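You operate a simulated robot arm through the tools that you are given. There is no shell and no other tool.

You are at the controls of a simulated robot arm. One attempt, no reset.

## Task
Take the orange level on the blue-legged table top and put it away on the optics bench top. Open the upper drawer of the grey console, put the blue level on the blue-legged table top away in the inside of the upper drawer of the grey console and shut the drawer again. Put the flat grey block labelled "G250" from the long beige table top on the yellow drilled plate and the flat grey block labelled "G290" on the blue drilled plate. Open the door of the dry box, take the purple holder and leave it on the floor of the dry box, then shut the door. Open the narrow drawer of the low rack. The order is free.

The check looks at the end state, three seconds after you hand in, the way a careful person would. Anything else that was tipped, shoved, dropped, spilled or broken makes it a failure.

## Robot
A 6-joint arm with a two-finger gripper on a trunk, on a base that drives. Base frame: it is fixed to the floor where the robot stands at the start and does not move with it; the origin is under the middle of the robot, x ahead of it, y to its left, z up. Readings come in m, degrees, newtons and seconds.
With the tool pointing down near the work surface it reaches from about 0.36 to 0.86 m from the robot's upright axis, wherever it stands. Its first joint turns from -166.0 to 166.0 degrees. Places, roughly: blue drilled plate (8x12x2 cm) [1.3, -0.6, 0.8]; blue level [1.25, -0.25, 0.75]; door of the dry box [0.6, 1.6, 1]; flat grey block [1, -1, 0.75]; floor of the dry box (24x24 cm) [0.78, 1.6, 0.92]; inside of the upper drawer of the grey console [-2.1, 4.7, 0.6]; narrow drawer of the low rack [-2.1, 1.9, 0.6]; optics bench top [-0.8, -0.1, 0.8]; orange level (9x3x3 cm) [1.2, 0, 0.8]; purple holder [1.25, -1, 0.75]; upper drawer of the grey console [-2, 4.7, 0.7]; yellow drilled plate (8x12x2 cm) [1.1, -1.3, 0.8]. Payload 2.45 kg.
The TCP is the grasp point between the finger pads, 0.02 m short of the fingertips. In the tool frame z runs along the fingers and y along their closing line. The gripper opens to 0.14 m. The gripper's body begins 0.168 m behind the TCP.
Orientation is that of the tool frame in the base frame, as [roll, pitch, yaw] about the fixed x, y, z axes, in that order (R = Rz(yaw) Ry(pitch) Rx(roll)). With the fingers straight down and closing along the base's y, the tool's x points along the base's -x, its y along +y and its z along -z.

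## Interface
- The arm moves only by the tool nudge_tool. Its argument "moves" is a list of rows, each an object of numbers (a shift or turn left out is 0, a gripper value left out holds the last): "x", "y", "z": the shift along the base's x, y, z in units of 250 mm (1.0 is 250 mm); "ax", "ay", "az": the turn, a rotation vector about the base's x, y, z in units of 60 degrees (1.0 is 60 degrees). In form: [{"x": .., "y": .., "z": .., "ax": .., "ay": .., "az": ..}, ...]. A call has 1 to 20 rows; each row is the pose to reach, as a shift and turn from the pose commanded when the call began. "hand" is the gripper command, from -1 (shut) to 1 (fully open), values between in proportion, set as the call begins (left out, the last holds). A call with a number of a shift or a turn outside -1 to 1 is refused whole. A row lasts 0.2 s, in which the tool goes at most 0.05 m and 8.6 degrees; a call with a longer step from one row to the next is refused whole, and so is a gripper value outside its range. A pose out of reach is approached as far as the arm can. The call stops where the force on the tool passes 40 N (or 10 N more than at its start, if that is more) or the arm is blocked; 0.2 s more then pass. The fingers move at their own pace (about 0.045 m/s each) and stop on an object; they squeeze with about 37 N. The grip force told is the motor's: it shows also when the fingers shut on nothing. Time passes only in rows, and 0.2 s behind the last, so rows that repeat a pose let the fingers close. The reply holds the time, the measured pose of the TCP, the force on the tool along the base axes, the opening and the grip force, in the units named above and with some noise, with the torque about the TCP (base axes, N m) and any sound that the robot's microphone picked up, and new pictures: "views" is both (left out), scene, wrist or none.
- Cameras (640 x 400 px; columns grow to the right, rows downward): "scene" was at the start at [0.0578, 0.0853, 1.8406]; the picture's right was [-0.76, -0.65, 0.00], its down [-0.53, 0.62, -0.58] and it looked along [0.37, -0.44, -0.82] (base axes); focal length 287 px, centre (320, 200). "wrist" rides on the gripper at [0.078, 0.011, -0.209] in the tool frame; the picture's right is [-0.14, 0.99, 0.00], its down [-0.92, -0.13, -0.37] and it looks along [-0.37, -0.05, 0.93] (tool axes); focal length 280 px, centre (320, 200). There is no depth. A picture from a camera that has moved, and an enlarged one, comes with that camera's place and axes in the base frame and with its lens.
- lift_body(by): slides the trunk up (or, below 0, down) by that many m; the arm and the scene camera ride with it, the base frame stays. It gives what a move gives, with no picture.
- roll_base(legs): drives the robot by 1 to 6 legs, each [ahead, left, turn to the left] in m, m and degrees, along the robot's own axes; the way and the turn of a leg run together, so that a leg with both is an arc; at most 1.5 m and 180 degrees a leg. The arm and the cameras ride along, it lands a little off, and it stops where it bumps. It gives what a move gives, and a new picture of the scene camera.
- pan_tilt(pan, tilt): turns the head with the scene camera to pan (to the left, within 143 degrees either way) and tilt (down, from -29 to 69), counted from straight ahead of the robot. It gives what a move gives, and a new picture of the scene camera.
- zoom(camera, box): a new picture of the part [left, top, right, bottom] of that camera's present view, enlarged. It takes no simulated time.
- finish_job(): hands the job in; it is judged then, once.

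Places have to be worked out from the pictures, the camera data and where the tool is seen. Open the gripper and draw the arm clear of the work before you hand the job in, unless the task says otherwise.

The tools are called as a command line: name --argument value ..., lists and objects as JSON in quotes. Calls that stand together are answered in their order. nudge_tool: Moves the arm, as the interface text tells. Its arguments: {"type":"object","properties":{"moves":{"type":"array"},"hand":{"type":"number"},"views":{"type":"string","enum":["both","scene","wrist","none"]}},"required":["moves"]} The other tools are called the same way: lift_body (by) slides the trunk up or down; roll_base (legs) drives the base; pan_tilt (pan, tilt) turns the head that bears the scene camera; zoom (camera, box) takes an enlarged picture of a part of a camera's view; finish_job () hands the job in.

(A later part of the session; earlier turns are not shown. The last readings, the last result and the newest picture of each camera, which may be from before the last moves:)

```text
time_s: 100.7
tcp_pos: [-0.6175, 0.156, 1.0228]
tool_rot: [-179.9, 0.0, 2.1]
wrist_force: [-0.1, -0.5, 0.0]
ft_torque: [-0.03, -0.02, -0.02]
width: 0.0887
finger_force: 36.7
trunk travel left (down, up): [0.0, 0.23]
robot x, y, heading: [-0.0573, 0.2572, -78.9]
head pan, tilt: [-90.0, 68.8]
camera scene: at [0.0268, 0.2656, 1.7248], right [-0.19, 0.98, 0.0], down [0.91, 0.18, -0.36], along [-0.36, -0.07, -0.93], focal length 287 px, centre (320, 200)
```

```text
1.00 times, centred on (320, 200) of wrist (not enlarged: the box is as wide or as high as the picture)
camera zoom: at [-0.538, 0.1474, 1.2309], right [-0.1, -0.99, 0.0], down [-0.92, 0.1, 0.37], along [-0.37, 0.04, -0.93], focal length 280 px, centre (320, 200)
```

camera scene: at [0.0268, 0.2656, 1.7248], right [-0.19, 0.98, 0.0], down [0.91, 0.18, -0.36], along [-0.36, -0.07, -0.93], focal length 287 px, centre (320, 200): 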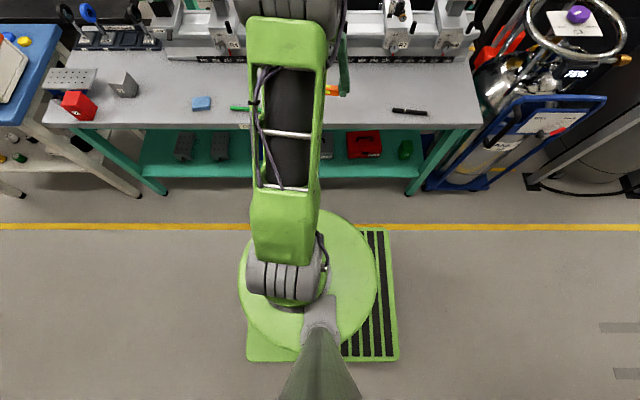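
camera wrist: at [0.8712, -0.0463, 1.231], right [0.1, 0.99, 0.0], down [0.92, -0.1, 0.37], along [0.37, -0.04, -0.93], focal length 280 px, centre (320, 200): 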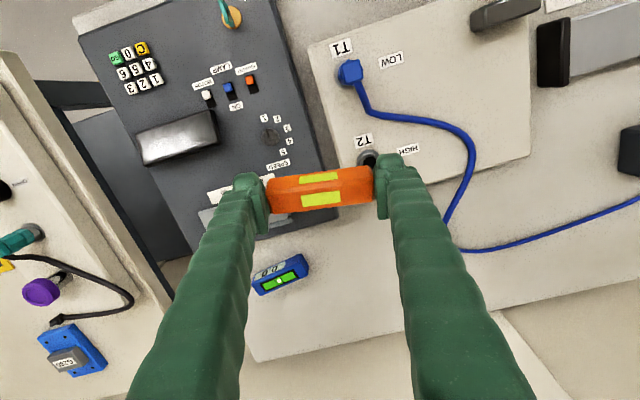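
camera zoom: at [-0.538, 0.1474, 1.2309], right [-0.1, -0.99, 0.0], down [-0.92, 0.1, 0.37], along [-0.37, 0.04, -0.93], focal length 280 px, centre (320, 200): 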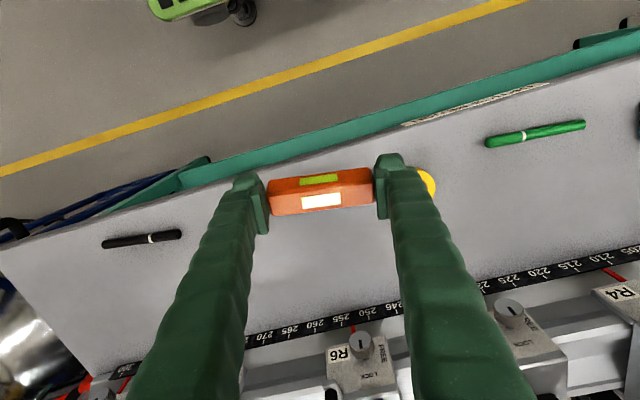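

Bench area around [-0.78, 0.19] is free (tape near [-0.70, 0.0], black pen near [-0.75, 0.49]). I move there and tilt the tool back out by 16° so that the level hangs flat again.

nudge_tool --moves '[{"x": -0.16, "y": 0.03, "z": -0.06, "ax": -0.0025, "ay": 0.067}, {"x": -0.32, "y": 0.06, "z": -0.12, "ax": -0.005, "ay": 0.133}, {"x": -0.48, "y": 0.1, "z": -0.2, "ax": -0.0075, "ay": 0.2}, {"x": -0.65, "y": 0.136, "z": -0.28, "ax": -0.0098, "ay": 0.2665}, {"x": -0.65, "y": 0.136, "z": -0.4, "ax": -0.0098, "ay": 0.2665}, {"x": -0.65, "y": 0.136, "z": -0.5, "ax": -0.0098, "ay": 0.2665}, {"x": -0.65, "y": 0.136, "z": -0.5, "ax": -0.0098, "ay": 0.2665}]' --views "both"

```text
time_s: 102.3
tcp_pos: [-0.7769, 0.1886, 0.8986]
tool_rot: [180.0, 16.0, 2.0]
wrist_force: [-0.5, 0.3, -0.5]
ft_torque: [-0.04, -0.04, -0.01]
width: 0.0887
finger_force: 37.0
trunk travel left (down, up): [0.0, 0.23]
robot x, y, heading: [-0.0576, 0.2587, -79.3]
head pan, tilt: [-90.0, 68.8]
camera scene: at [0.0266, 0.2655, 1.7248], right [-0.19, 0.98, 0.0], down [0.91, 0.18, -0.36], along [-0.36, -0.07, -0.93], focal length 287 px, centre (320, 200)
camera wrist: at [-0.6445, 0.1823, 1.0771], right [-0.1, -0.99, 0.04], down [-0.79, 0.1, 0.61], along [-0.61, 0.03, -0.79], focal length 280 px, centre (320, 200)
```

scene: 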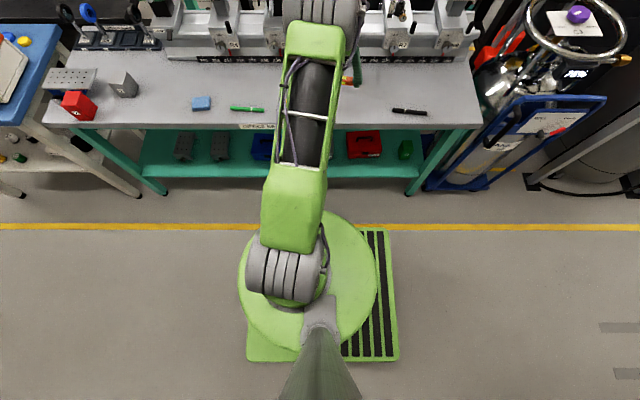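
wrist: 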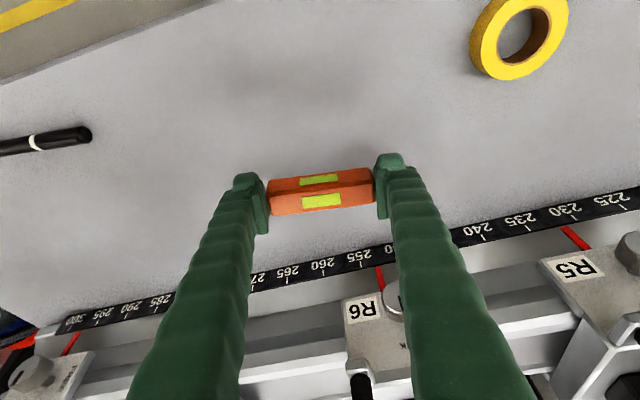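

Below the level the bench is free. I lower to 0.84 and then feel for the surface.

nudge_tool --moves '[{"z": -0.12}, {"z": -0.2}, {"z": -0.23}, {"z": -0.25}, {"z": -0.26}, {"z": -0.266}, {"z": -0.266}]' --views "wrist"

```text
time_s: 103.4
tcp_pos: [-0.7833, 0.1893, 0.8407]
tool_rot: [-180.0, 16.9, 2.0]
wrist_force: [0.3, -0.8, 13.3]
ft_torque: [-0.02, -0.06, -0.01]
width: 0.0897
finger_force: 36.8
trunk travel left (down, up): [0.0, 0.23]
robot x, y, heading: [-0.0554, 0.2591, -78.8]
head pan, tilt: [-90.0, 68.8]
stopped in row 5: the force on the tool passed its limit at 43 N (the readings are from after the stop); the commanded pose is now the measured one
camera wrist: at [-0.6474, 0.1825, 1.0176], right [-0.1, -0.99, 0.04], down [-0.78, 0.1, 0.62], along [-0.62, 0.03, -0.78], focal length 280 px, centre (320, 200)
```

wrist: 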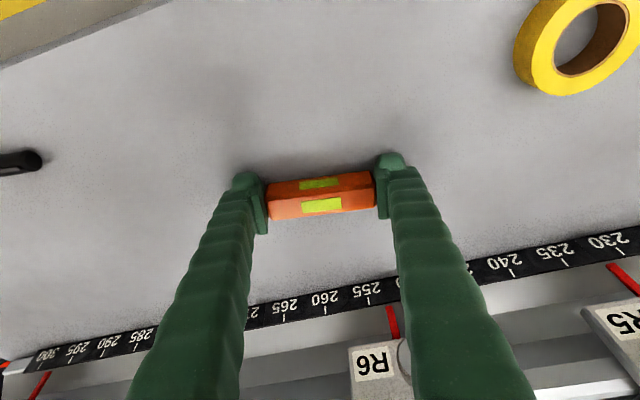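

The level touched the bench (13 N residual). I release it gently and back away upward.

nudge_tool --moves '[{"z": 0}, {"z": 0}, {"z": 0}, {"z": 0}]' --hand 0.6 --views "wrist"

```text
time_s: 104.4
tcp_pos: [-0.782, 0.1882, 0.839]
tool_rot: [180.0, 16.5, 2.0]
wrist_force: [0.2, 5.1, 7.0]
ft_torque: [-0.34, -0.05, 0.05]
width: 0.1093
finger_force: 0.1
trunk travel left (down, up): [0.0, 0.23]
robot x, y, heading: [-0.0558, 0.2589, -78.6]
head pan, tilt: [-90.0, 68.8]
camera wrist: at [-0.647, 0.1827, 1.0159], right [-0.1, -0.99, 0.04], down [-0.78, 0.1, 0.62], along [-0.62, 0.03, -0.79], focal length 280 px, centre (320, 200)
```

wrist: 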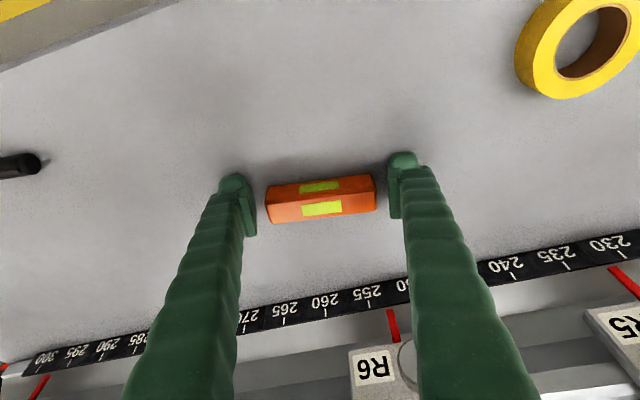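

The level is free on the bench. I raise the tool straight up and check.

nudge_tool --moves '[{"z": 0.06}, {"z": 0.2}, {"z": 0.38}, {"z": 0.56}, {"z": 0.74}, {"z": 0.9}]' --views "wrist"

```text
time_s: 105.8
tcp_pos: [-0.7827, 0.1919, 1.0649]
tool_rot: [-179.9, 16.5, 2.0]
wrist_force: [-0.1, -0.6, 0.8]
ft_torque: [-0.06, 0.02, -0.02]
width: 0.112
finger_force: 0.1
trunk travel left (down, up): [0.0, 0.23]
robot x, y, heading: [-0.0589, 0.2555, -79.1]
head pan, tilt: [-90.0, 68.8]
camera wrist: at [-0.6483, 0.1844, 1.243], right [-0.1, -0.99, 0.04], down [-0.78, 0.1, 0.62], along [-0.62, 0.03, -0.79], focal length 280 px, centre (320, 200)
```

wrist: 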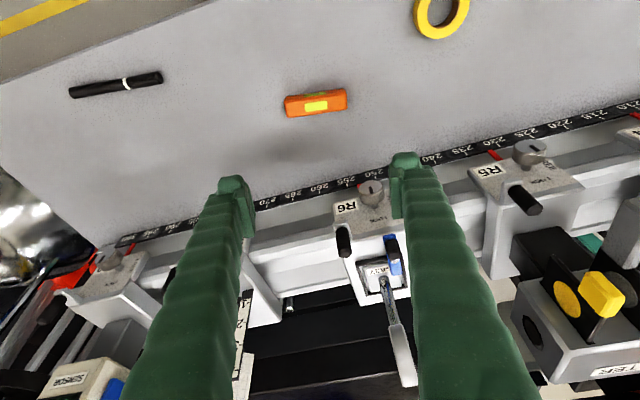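

The orange level rests on the bench. I retract and straighten the tool, then look toward the dry box and the low rack.

nudge_tool --moves '[{"x": 0.18, "y": 0.0, "ax": 0.002, "ay": -0.055}, {"x": 0.36, "y": 0.0, "ax": 0.004, "ay": -0.11}, {"x": 0.54, "y": 0.0, "ax": 0.006, "ay": -0.165}, {"x": 0.72, "y": 0.0, "ax": 0.008, "ay": -0.22}, {"x": 0.9, "y": 0.0, "ax": 0.01, "ay": -0.275}]' --hand 1 --views "none"

pan_tilt --pan 140 --tilt 35

pan_tilt --pan -135 --tilt 35

```text
time_s: 107.0
tcp_pos: [-0.5579, 0.1882, 1.0642]
tool_rot: [-179.9, 0.1, 1.9]
wrist_force: [0.1, -0.4, 0.8]
ft_torque: [0.01, -0.01, 0.01]
width: 0.1399
finger_force: 0.0
trunk travel left (down, up): [0.0, 0.23]
robot x, y, heading: [-0.0583, 0.259, -78.8]
head pan, tilt: [-90.0, 68.8]
```

```text
time_s: 110.3
tcp_pos: [-0.559, 0.1889, 1.0648]
tool_rot: [-179.9, 0.0, 2.0]
wrist_force: [-0.8, 0.3, 0.2]
ft_torque: [-0.03, -0.02, -0.03]
width: 0.1402
finger_force: 0.1
trunk travel left (down, up): [0.0, 0.23]
robot x, y, heading: [-0.0551, 0.258, -79.0]
head pan, tilt: [140.0, 35.0]
camera scene: at [0.1243, 0.3534, 1.7685], right [0.88, -0.48, 0.0], down [-0.28, -0.5, -0.82], along [0.4, 0.72, -0.57], focal length 287 px, centre (320, 200)
```

scene: 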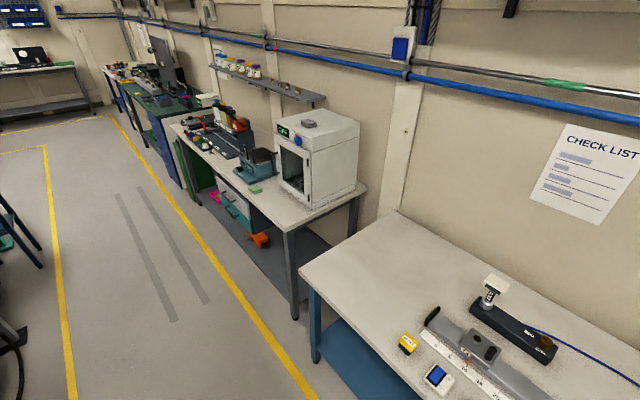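

```text
time_s: 114.1
tcp_pos: [-0.5589, 0.1889, 1.0647]
tool_rot: [-179.9, 0.1, 2.0]
wrist_force: [0.4, -1.3, 0.4]
ft_torque: [0.01, -0.01, 0.02]
width: 0.14
finger_force: 0.0
trunk travel left (down, up): [0.0, 0.23]
robot x, y, heading: [-0.0593, 0.2599, -79.0]
head pan, tilt: [-135.0, 35.0]
camera scene: at [0.0087, 0.3253, 1.7685], right [0.56, 0.83, 0.0], down [0.48, -0.32, -0.82], along [-0.68, 0.46, -0.57], focal length 287 px, centre (320, 200)
```

scene: 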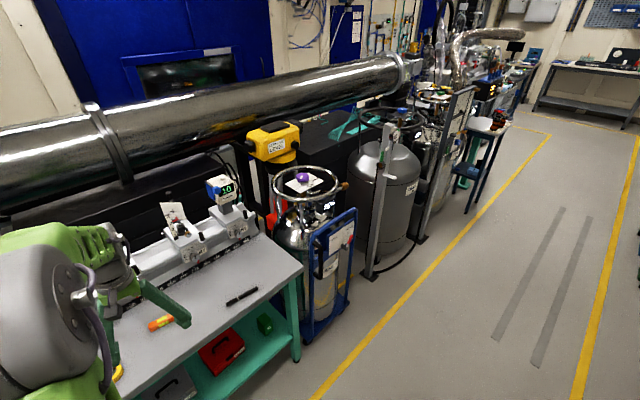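

The dry box is visible ahead-left of the aisle. I zoom in on it and on the area of the low rack.

zoom --camera "scene" --box '[240, 60, 432, 180]'

pan_tilt --pan 140 --tilt 35

zoom --camera "scene" --box '[250, 95, 378, 215]'

```text
3.33 times, centred on (336, 120) of scene
camera zoom: at [0.0087, 0.3253, 1.7685], right [0.56, 0.83, 0.0], down [0.48, -0.32, -0.82], along [-0.68, 0.46, -0.57], focal length 956 px, centre (267, 467)
```

zoom: 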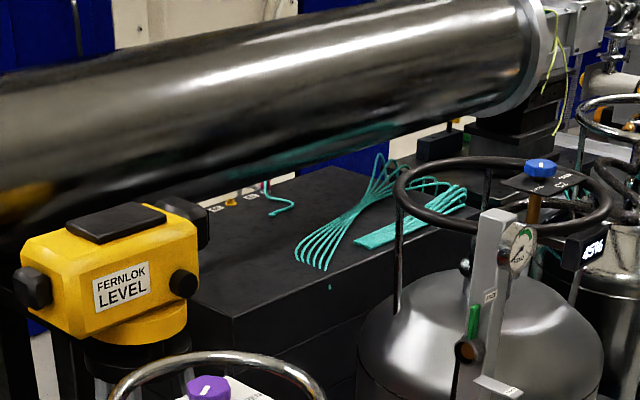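

```text
time_s: 117.9
tcp_pos: [-0.559, 0.1887, 1.0662]
tool_rot: [-179.9, 0.1, 2.0]
wrist_force: [0.7, -0.4, 0.6]
ft_torque: [-0.02, 0.01, -0.02]
width: 0.1398
finger_force: 0.1
trunk travel left (down, up): [0.0, 0.23]
robot x, y, heading: [-0.0556, 0.2585, -79.0]
head pan, tilt: [140.0, 35.0]
camera scene: at [0.1243, 0.3534, 1.7685], right [0.88, -0.48, 0.0], down [-0.28, -0.5, -0.82], along [0.4, 0.72, -0.57], focal length 287 px, centre (320, 200)
```

scene: 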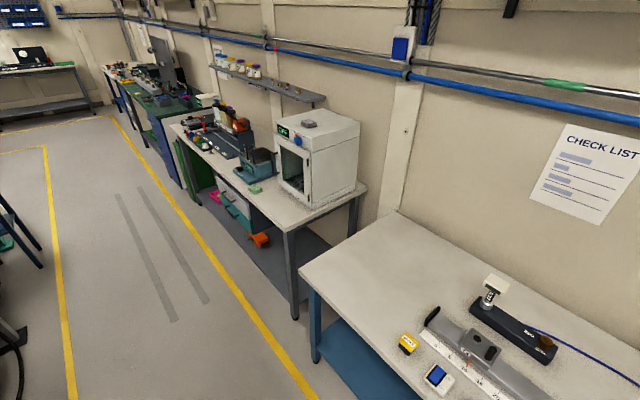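

```text
3.33 times, centred on (314, 155) of scene
camera zoom: at [0.1243, 0.3534, 1.7685], right [0.88, -0.48, 0.0], down [-0.28, -0.5, -0.82], along [0.4, 0.72, -0.57], focal length 956 px, centre (340, 350)
```

zoom: 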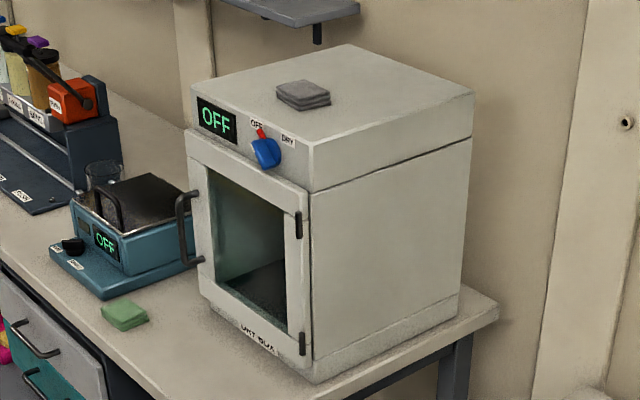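

The dry box door has its handle at the far (left) side and hinges at the near (right) side. I turn back to heading ~101° so that the box is to my right, and drive up to it.

roll_base --legs '[[0, 0, 179], [0.9, 0, 0]]'

pan_tilt --pan -60 --tilt 35

```text
time_s: 129.7
tcp_pos: [0.3568, 1.1641, 1.0645]
tool_rot: [-180.0, 0.0, 176.5]
wrist_force: [0.8, -0.5, 0.3]
ft_torque: [0.01, 0.0, 0.0]
width: 0.14
finger_force: 0.0
trunk travel left (down, up): [0.0, 0.23]
robot x, y, heading: [-0.1465, 1.1432, 95.5]
head pan, tilt: [140.0, 35.0]
camera scene: at [-0.3358, 1.067, 1.7685], right [-0.83, 0.56, 0.0], down [0.32, 0.47, -0.82], along [-0.46, -0.68, -0.57], focal length 287 px, centre (320, 200)
```

scene: 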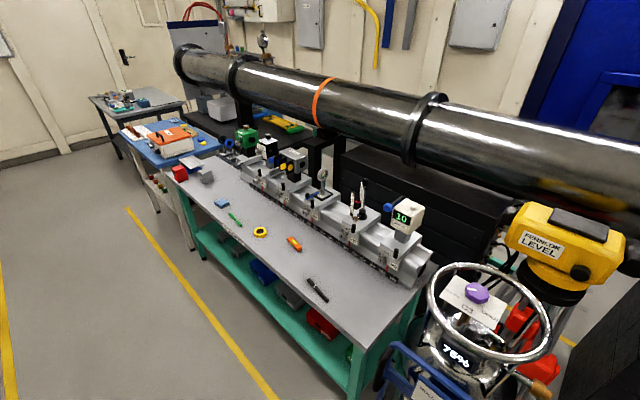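

```text
time_s: 132.6
tcp_pos: [0.3585, 1.1651, 1.0644]
tool_rot: [-179.9, -0.1, 176.5]
wrist_force: [-0.2, 0.0, 0.3]
ft_torque: [0.01, 0.01, 0.0]
width: 0.1399
finger_force: 0.1
trunk travel left (down, up): [0.0, 0.23]
robot x, y, heading: [-0.1463, 1.141, 95.8]
head pan, tilt: [-60.0, 35.0]
camera scene: at [-0.2148, 1.191, 1.7685], right [0.58, -0.81, 0.0], down [-0.47, -0.34, -0.82], along [0.66, 0.48, -0.57], focal length 287 px, centre (320, 200)
```

scene: 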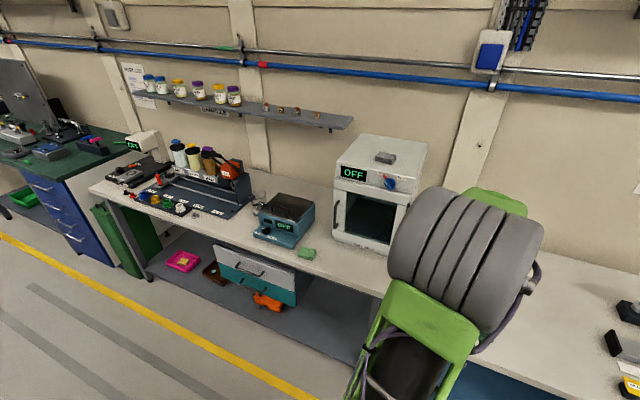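

I correct the heading by +5.4° and zoom on the dry box front.

roll_base --legs '[[0, 0, 5.4]]'

zoom --camera "scene" --box '[300, 120, 460, 270]'

```text
time_s: 133.5
tcp_pos: [0.3525, 1.2132, 1.0651]
tool_rot: [-179.9, 0.1, -178.0]
wrist_force: [0.9, -0.1, -0.2]
ft_torque: [0.03, 0.0, -0.03]
width: 0.1397
finger_force: 0.0
trunk travel left (down, up): [0.0, 0.23]
robot x, y, heading: [-0.1506, 1.1389, 101.1]
head pan, tilt: [-60.0, 35.0]
camera scene: at [-0.219, 1.1845, 1.7684], right [0.66, -0.75, 0.0], down [-0.43, -0.38, -0.82], along [0.62, 0.54, -0.57], focal length 287 px, centre (320, 200)
```

scene: 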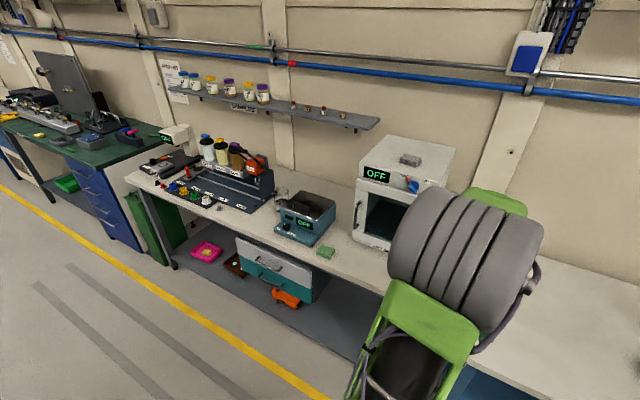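

```text
2.67 times, centred on (380, 195) of scene
camera zoom: at [-0.219, 1.1845, 1.7684], right [0.66, -0.75, 0.0], down [-0.43, -0.38, -0.82], along [0.62, 0.54, -0.57], focal length 765 px, centre (160, 213)
```

zoom: 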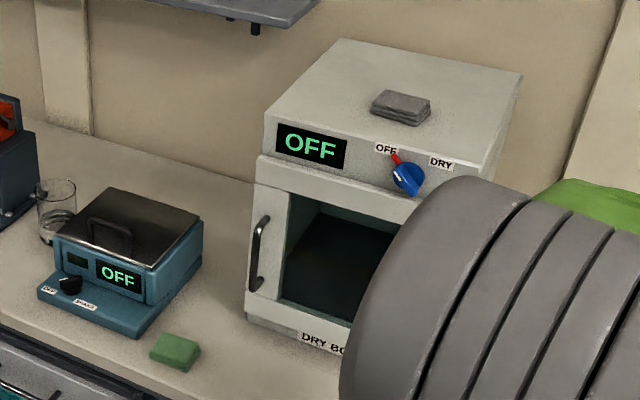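

Triangulating two views: the handle is a vertical bar at about [0.583, 1.684], z 0.97–1.10, hinge near w−0.26 m to the right. I drive 0.1 m ahead, then extend the arm and start bringing the tool horizontal.

roll_base --legs '[[0.1, 0, 0]]'

nudge_tool --moves '[{"x": 0.18, "y": 0.035, "az": 0.03}, {"x": 0.36, "y": 0.07, "az": 0.06}, {"x": 0.54, "y": 0.105, "az": 0.09}, {"x": 0.72, "y": 0.14, "z": 0.05, "az": 0.12}, {"x": 0.82, "y": 0.16, "z": 0.1, "az": 0.15}]' --hand 0 --views "both"

```text
time_s: 134.7
tcp_pos: [0.3334, 1.3118, 1.0656]
tool_rot: [-179.9, 0.1, -177.9]
wrist_force: [0.7, -0.4, -0.3]
ft_torque: [-0.09, -0.03, -0.01]
width: 0.1399
finger_force: 0.1
trunk travel left (down, up): [0.0, 0.23]
robot x, y, heading: [-0.1655, 1.2393, 101.2]
head pan, tilt: [-60.0, 35.0]
camera scene: at [-0.2385, 1.2833, 1.7684], right [0.66, -0.75, 0.0], down [-0.43, -0.38, -0.82], along [0.62, 0.54, -0.57], focal length 287 px, centre (320, 200)
```

scene: 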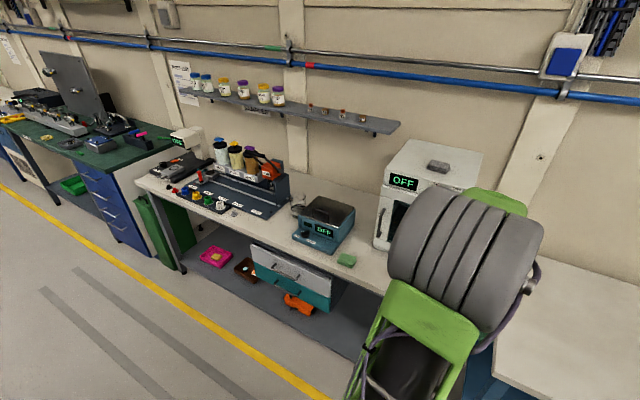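

```text
time_s: 135.9
tcp_pos: [0.5409, 1.3529, 1.0862]
tool_rot: [-179.9, 0.0, -168.8]
wrist_force: [-0.1, 0.6, -0.5]
ft_torque: [0.0, 0.0, 0.0]
width: 0.0697
finger_force: 0.1
trunk travel left (down, up): [0.0, 0.23]
robot x, y, heading: [-0.1669, 1.2386, 101.3]
head pan, tilt: [-60.0, 35.0]
camera scene: at [-0.238, 1.2824, 1.7685], right [0.66, -0.75, 0.0], down [-0.43, -0.38, -0.82], along [0.62, 0.54, -0.57], focal length 287 px, centre (320, 200)
camera wrist: at [0.4609, 1.3483, 1.2952], right [-0.06, 1.0, 0.0], down [0.93, 0.05, 0.37], along [0.37, 0.02, -0.93], focal length 280 px, centre (320, 200)
```

scene: 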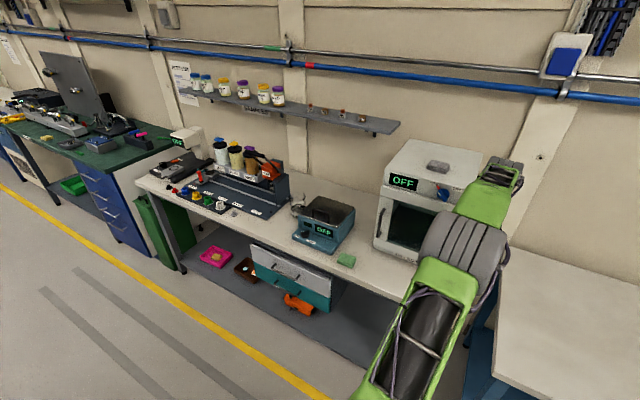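
wrist: 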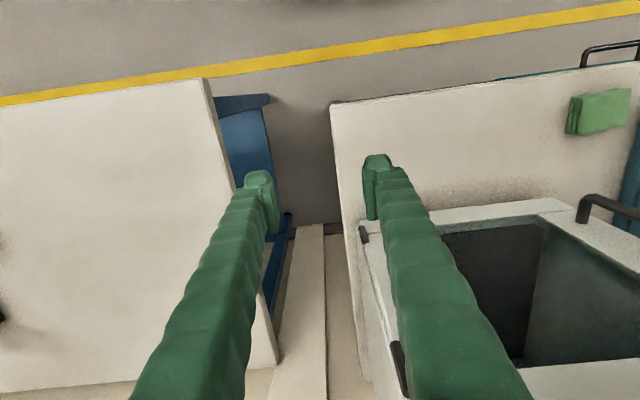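

The door and handle appear at the right of the wrist view. I tilt the tool 90° outward in two stages while moving ahead to stand off in front of the handle.

nudge_tool --moves '[{"x": -0.021, "y": 0.103, "ax": 0.024, "ay": -0.1226}, {"x": -0.042, "y": 0.206, "ax": 0.048, "ay": -0.2453}, {"x": -0.063, "y": 0.31, "ax": 0.0725, "ay": -0.368}, {"x": -0.084, "y": 0.413, "ax": 0.0966, "ay": -0.4906}, {"x": -0.105, "y": 0.517, "ax": 0.1208, "ay": -0.6133}, {"x": -0.126, "y": 0.62, "ax": 0.145, "ay": -0.736}]' --views "wrist"

nudge_tool --moves '[{"x": -0.021, "y": 0.103, "z": -0.033, "ax": 0.024, "ay": -0.1226}, {"x": -0.042, "y": 0.206, "z": -0.067, "ax": 0.048, "ay": -0.2453}, {"x": -0.063, "y": 0.31, "z": -0.1, "ax": 0.0725, "ay": -0.368}, {"x": -0.084, "y": 0.413, "z": -0.133, "ax": 0.0966, "ay": -0.4906}, {"x": -0.105, "y": 0.517, "z": -0.167, "ax": 0.1208, "ay": -0.6133}, {"x": -0.126, "y": 0.62, "z": -0.2, "ax": 0.145, "ay": -0.736}]' --views "both"

```text
time_s: 137.3
tcp_pos: [0.5102, 1.4911, 1.0901]
tool_rot: [-179.2, 42.4, -169.1]
wrist_force: [0.3, 0.5, 0.0]
ft_torque: [0.02, 0.04, 0.03]
width: 0.0699
finger_force: 0.1
out of reach, approached as far as the arm can: row 6
trunk travel left (down, up): [0.0, 0.23]
robot x, y, heading: [-0.166, 1.2412, 101.4]
head pan, tilt: [-60.0, 35.0]
camera wrist: at [0.3128, 1.4672, 1.1909], right [-0.08, 0.99, 0.08], down [0.45, -0.04, 0.89], along [0.89, 0.11, -0.44], focal length 280 px, centre (320, 200)
```

wrist: 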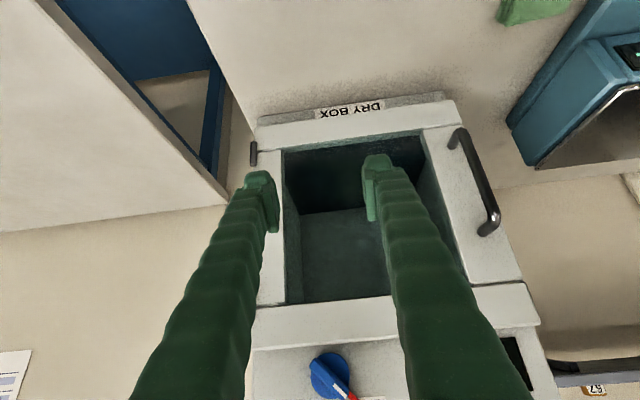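

```text
time_s: 138.7
tcp_pos: [0.4789, 1.6449, 1.0412]
tool_rot: [22.0, 89.9, 33.0]
wrist_force: [-0.5, -0.3, -0.7]
ft_torque: [0.0, -0.01, -0.03]
width: 0.0701
finger_force: 0.1
out of reach, approached as far as the arm can: row 1
trunk travel left (down, up): [0.0, 0.23]
robot x, y, heading: [-0.1681, 1.2427, 101.3]
head pan, tilt: [-60.0, 35.0]
camera scene: at [-0.2382, 1.2828, 1.7684], right [0.66, -0.75, 0.0], down [-0.43, -0.38, -0.82], along [0.62, 0.54, -0.57], focal length 287 px, centre (320, 200)
camera wrist: at [0.2729, 1.6164, 0.9617], right [-0.19, 0.97, 0.14], down [-0.34, -0.2, 0.92], along [0.92, 0.13, 0.37], focal length 280 px, centre (320, 200)
```

scene: 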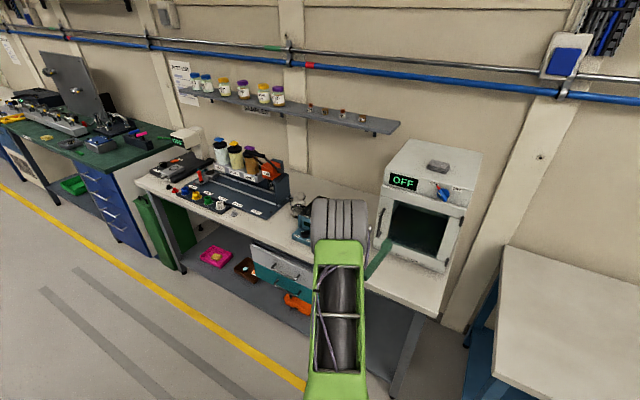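
wrist: 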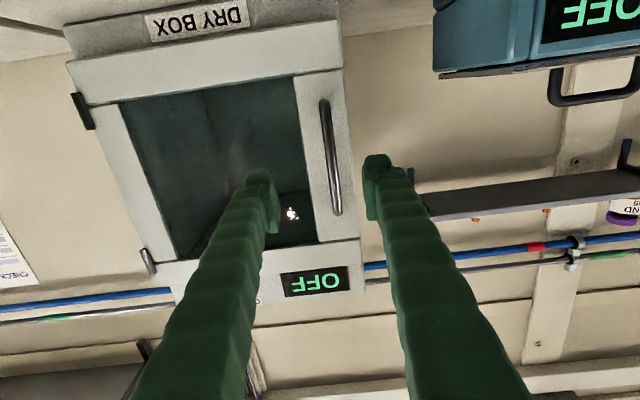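

The tool is horizontal with the handle between and ahead of the fingers, about 1.5 cm to the left side. I shift over and advance 7.5 cm.

nudge_tool --moves '[{"x": -0.011, "y": 0.057}, {"x": 0.12, "y": 0.083}, {"x": 0.283, "y": 0.115}, {"x": 0.283, "y": 0.115}]' --views "wrist"

```text
time_s: 139.7
tcp_pos: [0.551, 1.676, 1.0415]
tool_rot: [-139.4, 90.0, -128.3]
wrist_force: [0.6, 0.4, 0.4]
ft_torque: [0.01, -0.05, 0.02]
width: 0.0699
finger_force: 0.0
trunk travel left (down, up): [0.0, 0.23]
robot x, y, heading: [-0.1615, 1.2441, 101.2]
head pan, tilt: [-60.0, 35.0]
camera wrist: at [0.3446, 1.6476, 0.9636], right [-0.19, 0.97, 0.14], down [-0.34, -0.2, 0.92], along [0.92, 0.13, 0.37], focal length 280 px, centre (320, 200)
```

wrist: 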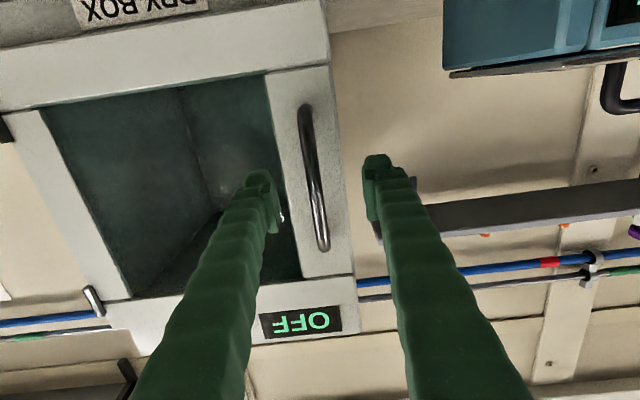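

The bar is centred between the fingertips, about 2–3 cm beyond the TCP. I advance 1.5 cm more and close on it.

nudge_tool --moves '[{"x": 0.03, "y": 0.004}, {"x": 0.06, "y": 0.01}, {"x": 0.06, "y": 0.01}]' --views "wrist"

nudge_tool --moves '[{"z": 0}, {"z": 0}, {"z": 0}, {"z": 0}, {"z": 0}]' --hand -1 --views "wrist"

```text
time_s: 140.5
tcp_pos: [0.5659, 1.6786, 1.0409]
tool_rot: [57.6, 90.0, 68.6]
wrist_force: [-0.1, 0.4, 0.4]
ft_torque: [-0.02, -0.01, -0.04]
width: 0.07
finger_force: 0.1
trunk travel left (down, up): [0.0, 0.23]
robot x, y, heading: [-0.165, 1.2441, 101.0]
head pan, tilt: [-60.0, 35.0]
camera wrist: at [0.3588, 1.6493, 0.9621], right [-0.19, 0.97, 0.14], down [-0.34, -0.2, 0.92], along [0.92, 0.13, 0.37], focal length 280 px, centre (320, 200)
```

wrist: 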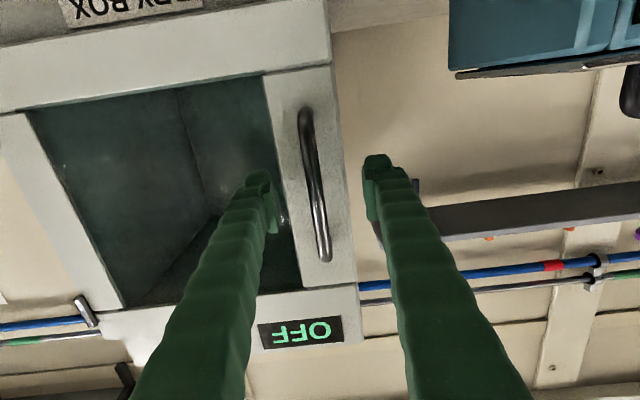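

```text
time_s: 141.7
tcp_pos: [0.5667, 1.6751, 1.0401]
tool_rot: [85.3, 89.9, 96.0]
wrist_force: [1.9, -9.5, 0.7]
ft_torque: [-0.05, -0.01, 0.01]
width: 0.0071
finger_force: 33.3
trunk travel left (down, up): [0.0, 0.23]
robot x, y, heading: [-0.166, 1.2416, 101.1]
head pan, tilt: [-60.0, 35.0]
camera wrist: at [0.3594, 1.6475, 0.9623], right [-0.19, 0.97, 0.14], down [-0.34, -0.2, 0.92], along [0.92, 0.13, 0.37], focal length 280 px, centre (320, 200)
```

wrist: 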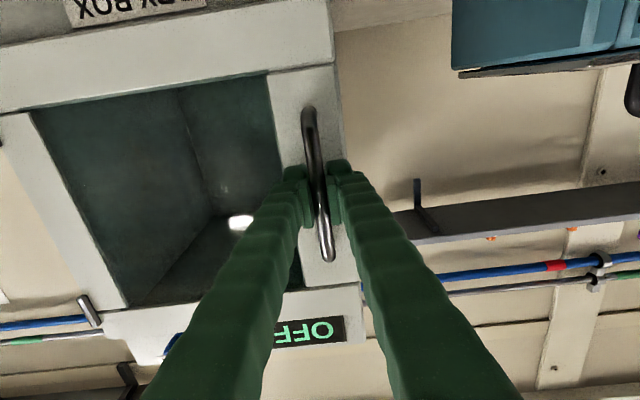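

The handle is gripped. I begin pulling the door open along its arc (hinge near [0.66, 1.44]), the first 8° slowly.

nudge_tool --moves '[{"x": -0.033, "y": -0.014, "az": 0.033}, {"x": -0.065, "y": -0.028, "az": 0.067}, {"x": -0.096, "y": -0.044, "az": 0.1}, {"x": -0.128, "y": -0.061, "az": 0.133}]' --views "wrist"

```text
time_s: 142.7
tcp_pos: [0.5337, 1.6634, 1.0409]
tool_rot: [23.3, 89.9, 42.3]
wrist_force: [1.9, -4.4, 3.3]
ft_torque: [-0.11, 0.05, 0.02]
width: 0.0066
finger_force: 34.7
trunk travel left (down, up): [0.0, 0.23]
robot x, y, heading: [-0.1641, 1.2433, 101.1]
head pan, tilt: [-60.0, 35.0]
camera wrist: at [0.3328, 1.6053, 0.9618], right [-0.32, 0.94, 0.14], down [-0.31, -0.24, 0.92], along [0.89, 0.26, 0.37], focal length 280 px, centre (320, 200)
```

wrist: 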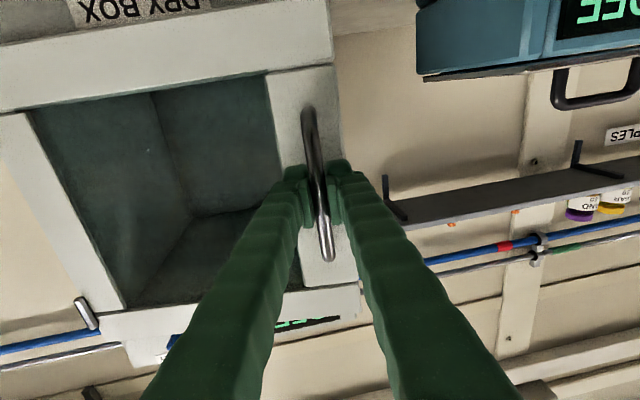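

The door is swinging with small forces. I continue the arc to 40°.

nudge_tool --moves '[{"x": -0.06, "y": -0.037, "az": 0.067}, {"x": -0.118, "y": -0.078, "az": 0.133}, {"x": -0.172, "y": -0.123, "az": 0.2}, {"x": -0.223, "y": -0.172, "az": 0.267}, {"x": -0.271, "y": -0.224, "az": 0.333}, {"x": -0.315, "y": -0.28, "az": 0.4}, {"x": -0.355, "y": -0.338, "az": 0.467}, {"x": -0.39, "y": -0.399, "az": 0.533}]' --views "both"

```text
time_s: 144.0
tcp_pos: [0.4569, 1.6111, 1.0407]
tool_rot: [-3.0, 89.7, 38.5]
wrist_force: [-3.6, 5.6, 3.4]
ft_torque: [0.52, -0.15, 0.05]
width: 0.0068
finger_force: 34.7
trunk travel left (down, up): [0.0, 0.23]
robot x, y, heading: [-0.1679, 1.2409, 101.3]
head pan, tilt: [-60.0, 35.0]
stopped in row 6: the force on the tool passed its limit at 42 N (the readings are from after the stop); the commanded pose is now the measured one
camera scene: at [-0.2397, 1.2838, 1.7683], right [0.66, -0.75, 0.0], down [-0.43, -0.38, -0.82], along [0.61, 0.54, -0.57], focal length 287 px, centre (320, 200)
camera wrist: at [0.2936, 1.4795, 0.9616], right [-0.66, 0.74, 0.14], down [-0.19, -0.34, 0.92], along [0.73, 0.58, 0.37], focal length 280 px, centre (320, 200)
```

scene: 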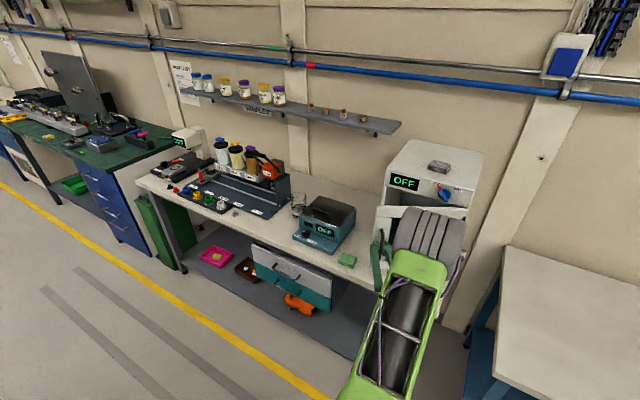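
wrist: 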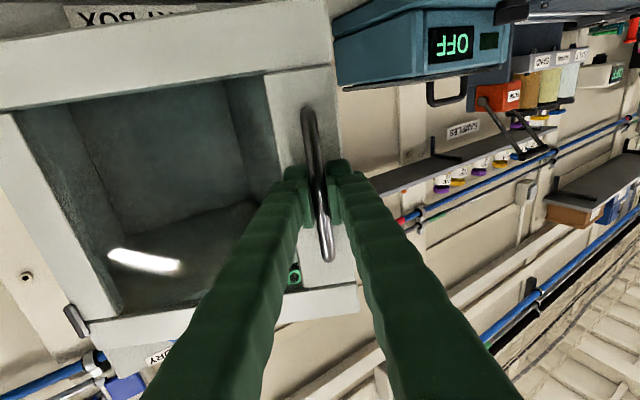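

The measured arc fits a hinge at about [0.634, 1.434] with radius 0.25 m; the door stands near 30°. I continue with the corrected arc.

nudge_tool --moves '[{"x": -0.0476, "y": -0.051, "az": 0.067}, {"x": -0.0915, "y": -0.1053, "az": 0.133}, {"x": -0.1316, "y": -0.1625, "az": 0.2}, {"x": -0.1675, "y": -0.2223, "az": 0.267}]' --views "wrist"

```text
time_s: 145.0
tcp_pos: [0.4126, 1.5517, 1.0408]
tool_rot: [-10.0, 89.9, 47.6]
wrist_force: [-17.9, 9.7, 16.8]
ft_torque: [0.2, 0.17, -0.18]
width: 0.0065
finger_force: 34.7
trunk travel left (down, up): [0.0, 0.23]
robot x, y, heading: [-0.1653, 1.2411, 101.6]
head pan, tilt: [-60.0, 35.0]
camera wrist: at [0.2916, 1.3811, 0.9614], right [-0.84, 0.53, 0.14], down [-0.09, -0.38, 0.92], along [0.54, 0.76, 0.37], focal length 280 px, centre (320, 200)
```

wrist: 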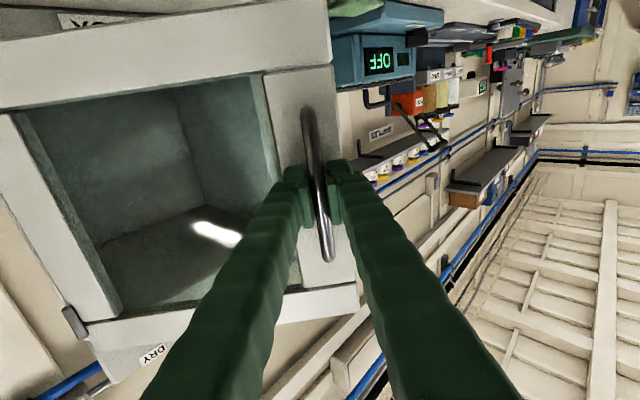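

The side forces are growing (about 20 N outward). I open the fingers slightly to relieve the strain, staying around the bar.

nudge_tool --moves '[{"z": 0}, {"z": 0}, {"z": 0}]' --hand -0.6 --views "wrist"

```text
time_s: 145.8
tcp_pos: [0.4159, 1.5507, 1.038]
tool_rot: [82.6, 89.8, 139.9]
wrist_force: [-0.4, -0.2, -0.2]
ft_torque: [-0.01, 0.02, 0.01]
width: 0.0277
finger_force: 0.0
trunk travel left (down, up): [0.0, 0.23]
robot x, y, heading: [-0.1669, 1.2443, 101.3]
head pan, tilt: [-60.0, 35.0]
camera wrist: at [0.294, 1.3804, 0.96], right [-0.83, 0.54, 0.14], down [-0.09, -0.38, 0.92], along [0.55, 0.75, 0.37], focal length 280 px, centre (320, 200)
```

wrist: 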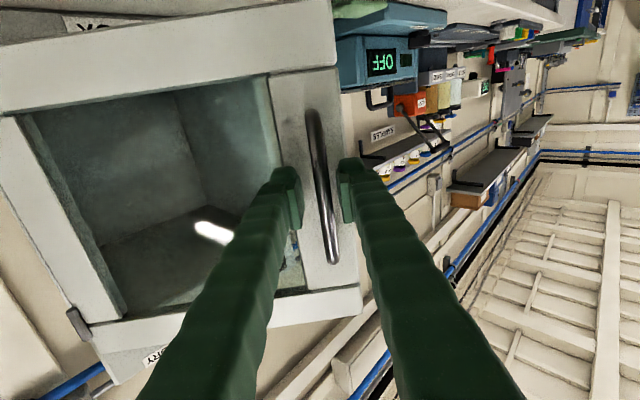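

The strain is gone and the door stays put at about 46°. I centre the fingers on the bar again, re-grip and continue the arc.

nudge_tool --moves '[{"x": -0.009, "y": 0.006, "z": 0.004}, {"x": -0.009, "y": 0.006, "z": 0.004}, {"x": -0.009, "y": 0.006, "z": 0.004}, {"x": -0.009, "y": 0.006, "z": 0.004}]' --hand -1 --views "none"

```text
time_s: 146.8
tcp_pos: [0.4141, 1.5521, 1.0401]
tool_rot: [87.6, 89.9, 145.0]
wrist_force: [-2.6, 1.5, -2.4]
ft_torque: [-0.04, -0.03, 0.02]
width: 0.0065
finger_force: 34.6
trunk travel left (down, up): [0.0, 0.23]
robot x, y, heading: [-0.1672, 1.2423, 101.5]
head pan, tilt: [-60.0, 35.0]
```

Forces are small again. I continue another 16° of the arc.

nudge_tool --moves '[{"x": -0.03, "y": -0.0621, "az": 0.067}, {"x": -0.0556, "y": -0.1261, "az": 0.133}, {"x": -0.0766, "y": -0.1916, "az": 0.2}, {"x": -0.0931, "y": -0.2585, "az": 0.267}]' --views "wrist"

```text
time_s: 147.8
tcp_pos: [0.3873, 1.4909, 1.0398]
tool_rot: [98.3, 89.7, 171.9]
wrist_force: [-25.2, 6.0, -10.4]
ft_torque: [0.9, -0.48, -0.2]
width: 0.0066
finger_force: 34.9
trunk travel left (down, up): [0.0, 0.23]
robot x, y, heading: [-0.1655, 1.2431, 101.1]
head pan, tilt: [-60.0, 35.0]
camera wrist: at [0.3184, 1.2933, 0.9615], right [-0.95, 0.28, 0.14], down [0.02, -0.39, 0.92], along [0.31, 0.88, 0.36], focal length 280 px, centre (320, 200)
```

wrist: 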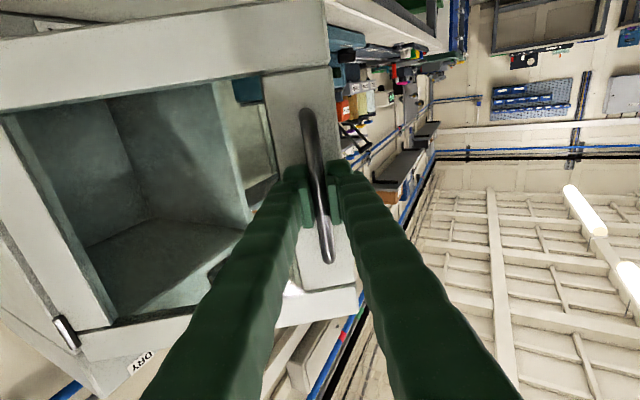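

Again an outward strain; I relieve it by opening slightly and see where the bar settles.

nudge_tool --moves '[{"z": 0}, {"z": 0}, {"z": 0}]' --hand -0.6 --views "wrist"

```text
time_s: 148.6
tcp_pos: [0.3914, 1.4892, 1.0406]
tool_rot: [47.2, 89.9, 120.5]
wrist_force: [0.9, 0.0, 0.6]
ft_torque: [0.01, -0.02, -0.01]
width: 0.0278
finger_force: 0.0
trunk travel left (down, up): [0.0, 0.23]
robot x, y, heading: [-0.166, 1.2434, 101.3]
head pan, tilt: [-60.0, 35.0]
camera wrist: at [0.3216, 1.292, 0.9619], right [-0.95, 0.28, 0.14], down [0.02, -0.39, 0.92], along [0.32, 0.88, 0.37], focal length 280 px, centre (320, 200)
```

wrist: 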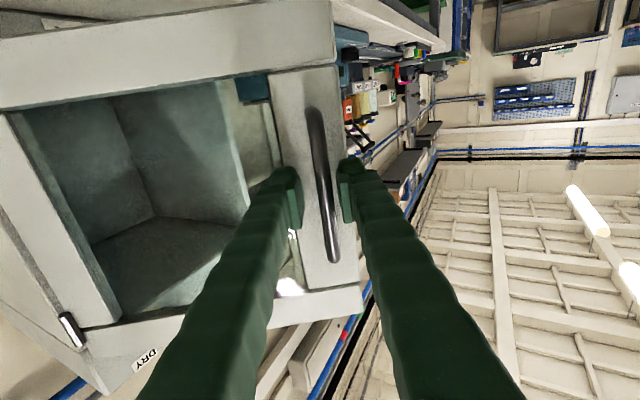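

The bar lies 4 mm further out; refitting gives hinge [0.638, 1.427], radius 0.259, door at about 60°. I re-grip centred and pull 16° further.

nudge_tool --moves '[{"x": -0.016, "y": 0.005}, {"x": -0.016, "y": 0.005}, {"x": -0.016, "y": 0.005}, {"x": -0.016, "y": 0.005}]' --hand -1 --views "none"

nudge_tool --moves '[{"x": -0.0154, "y": -0.0707, "az": 0.067}, {"x": -0.0259, "y": -0.1422, "az": 0.133}, {"x": -0.0313, "y": -0.2143, "az": 0.2}, {"x": -0.0317, "y": -0.2867, "az": 0.267}]' --views "wrist"

```text
time_s: 149.6
tcp_pos: [0.387, 1.4895, 1.0395]
tool_rot: [53.5, 89.9, 126.7]
wrist_force: [2.8, -0.6, 1.3]
ft_torque: [-0.07, 0.02, -0.01]
width: 0.0064
finger_force: 34.4
trunk travel left (down, up): [0.0, 0.23]
robot x, y, heading: [-0.1669, 1.2431, 101.2]
head pan, tilt: [-60.0, 35.0]
```

```text
time_s: 150.6
tcp_pos: [0.3783, 1.4173, 1.0395]
tool_rot: [95.5, 89.9, -174.9]
wrist_force: [-4.4, -0.4, -12.8]
ft_torque: [1.01, -0.18, -0.1]
width: 0.0065
finger_force: 34.7
trunk travel left (down, up): [0.0, 0.23]
robot x, y, heading: [-0.1689, 1.2412, 101.6]
head pan, tilt: [-60.0, 35.0]
camera wrist: at [0.3652, 1.2084, 0.9618], right [-0.99, 0.01, 0.14], down [0.13, -0.37, 0.92], along [0.06, 0.93, 0.36], focal length 280 px, centre (320, 200)
```

wrist: 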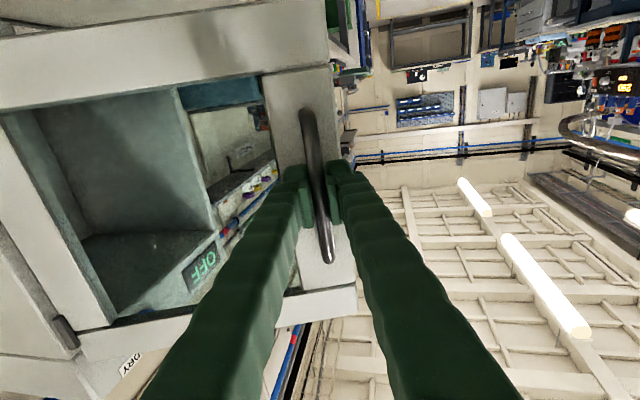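

The corrected arc follows well; the door is near 76°. I pull another 16°.

nudge_tool --moves '[{"x": 0.0047, "y": -0.0721, "az": 0.067}, {"x": 0.0144, "y": -0.1438, "az": 0.133}, {"x": 0.0291, "y": -0.2145, "az": 0.2}, {"x": 0.0486, "y": -0.2841, "az": 0.267}]' --views "both"

```text
time_s: 151.5
tcp_pos: [0.3842, 1.3582, 1.0399]
tool_rot: [81.8, 89.6, -175.3]
wrist_force: [-6.3, -1.7, -2.4]
ft_torque: [0.74, -0.33, -0.12]
width: 0.0065
finger_force: 35.1
out of reach, approached as far as the arm can: row 4
trunk travel left (down, up): [0.0, 0.23]
robot x, y, heading: [-0.169, 1.2372, 101.4]
head pan, tilt: [-60.0, 35.0]
stopped in row 4: the force on the tool passed its limit at 41 N (the readings are from after the stop); the commanded pose is now the measured one
camera scene: at [-0.2403, 1.2823, 1.7687], right [0.66, -0.75, 0.0], down [-0.43, -0.38, -0.82], along [0.62, 0.54, -0.57], focal length 287 px, centre (320, 200)
camera wrist: at [0.4204, 1.152, 0.962], right [-0.96, -0.22, 0.14], down [0.21, -0.33, 0.92], along [-0.16, 0.92, 0.37], focal length 280 px, centre (320, 200)
```

scene: 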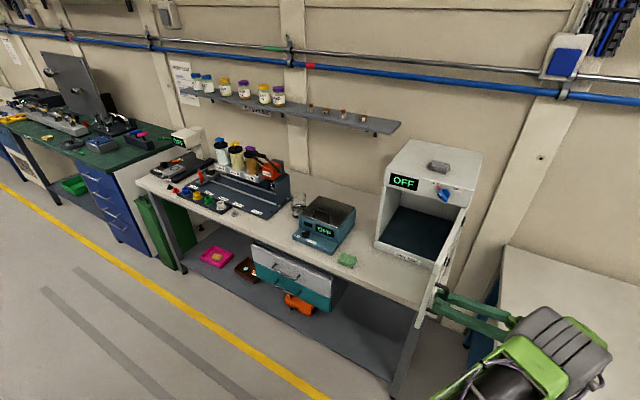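
wrist: 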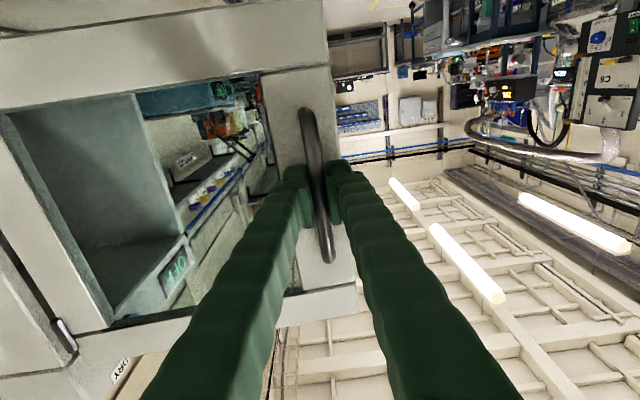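

The door is open to about 89°. I release the handle and back straight off it.

nudge_tool --moves '[{"z": 0}, {"z": 0}, {"z": 0}]' --hand -0.4 --views "none"

nudge_tool --moves '[{"x": 0.03, "y": -0.1}, {"x": 0.06, "y": -0.2}, {"x": 0.09, "y": -0.36}]' --views "both"

```text
time_s: 152.3
tcp_pos: [0.3866, 1.3581, 1.0404]
tool_rot: [85.9, 89.5, -171.1]
wrist_force: [0.5, 0.6, -0.2]
ft_torque: [0.0, -0.02, 0.02]
width: 0.0419
finger_force: 0.0
trunk travel left (down, up): [0.0, 0.23]
robot x, y, heading: [-0.1697, 1.2403, 101.3]
head pan, tilt: [-60.0, 35.0]
```

```text
time_s: 153.1
tcp_pos: [0.3862, 1.3031, 1.0342]
tool_rot: [160.5, 88.9, -98.1]
wrist_force: [0.5, 0.1, 0.3]
ft_torque: [0.0, 0.0, 0.0]
width: 0.042
finger_force: 0.1
out of reach, approached as far as the arm can: row 2, 3
trunk travel left (down, up): [0.0, 0.23]
robot x, y, heading: [-0.1687, 1.2446, 101.4]
head pan, tilt: [-60.0, 35.0]
camera scene: at [-0.2392, 1.2823, 1.7685], right [0.66, -0.75, 0.0], down [-0.43, -0.38, -0.82], along [0.62, 0.54, -0.57], focal length 287 px, centre (320, 200)
camera wrist: at [0.417, 1.0947, 0.9598], right [-0.97, -0.19, 0.14], down [0.2, -0.32, 0.93], along [-0.13, 0.93, 0.35], focal length 280 px, centre (320, 200)
```

scene: 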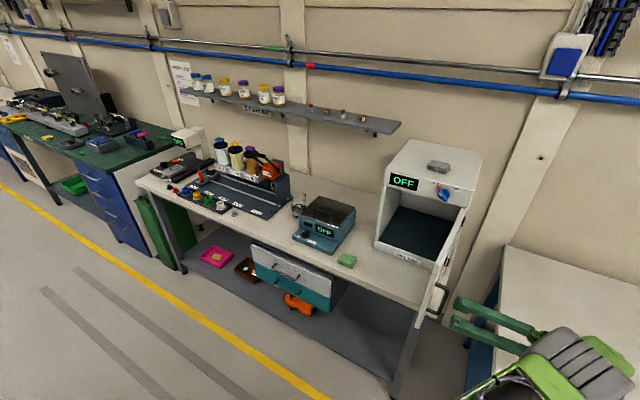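
wrist: 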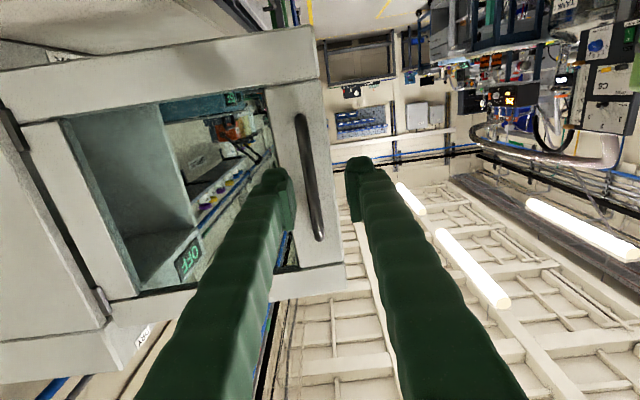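

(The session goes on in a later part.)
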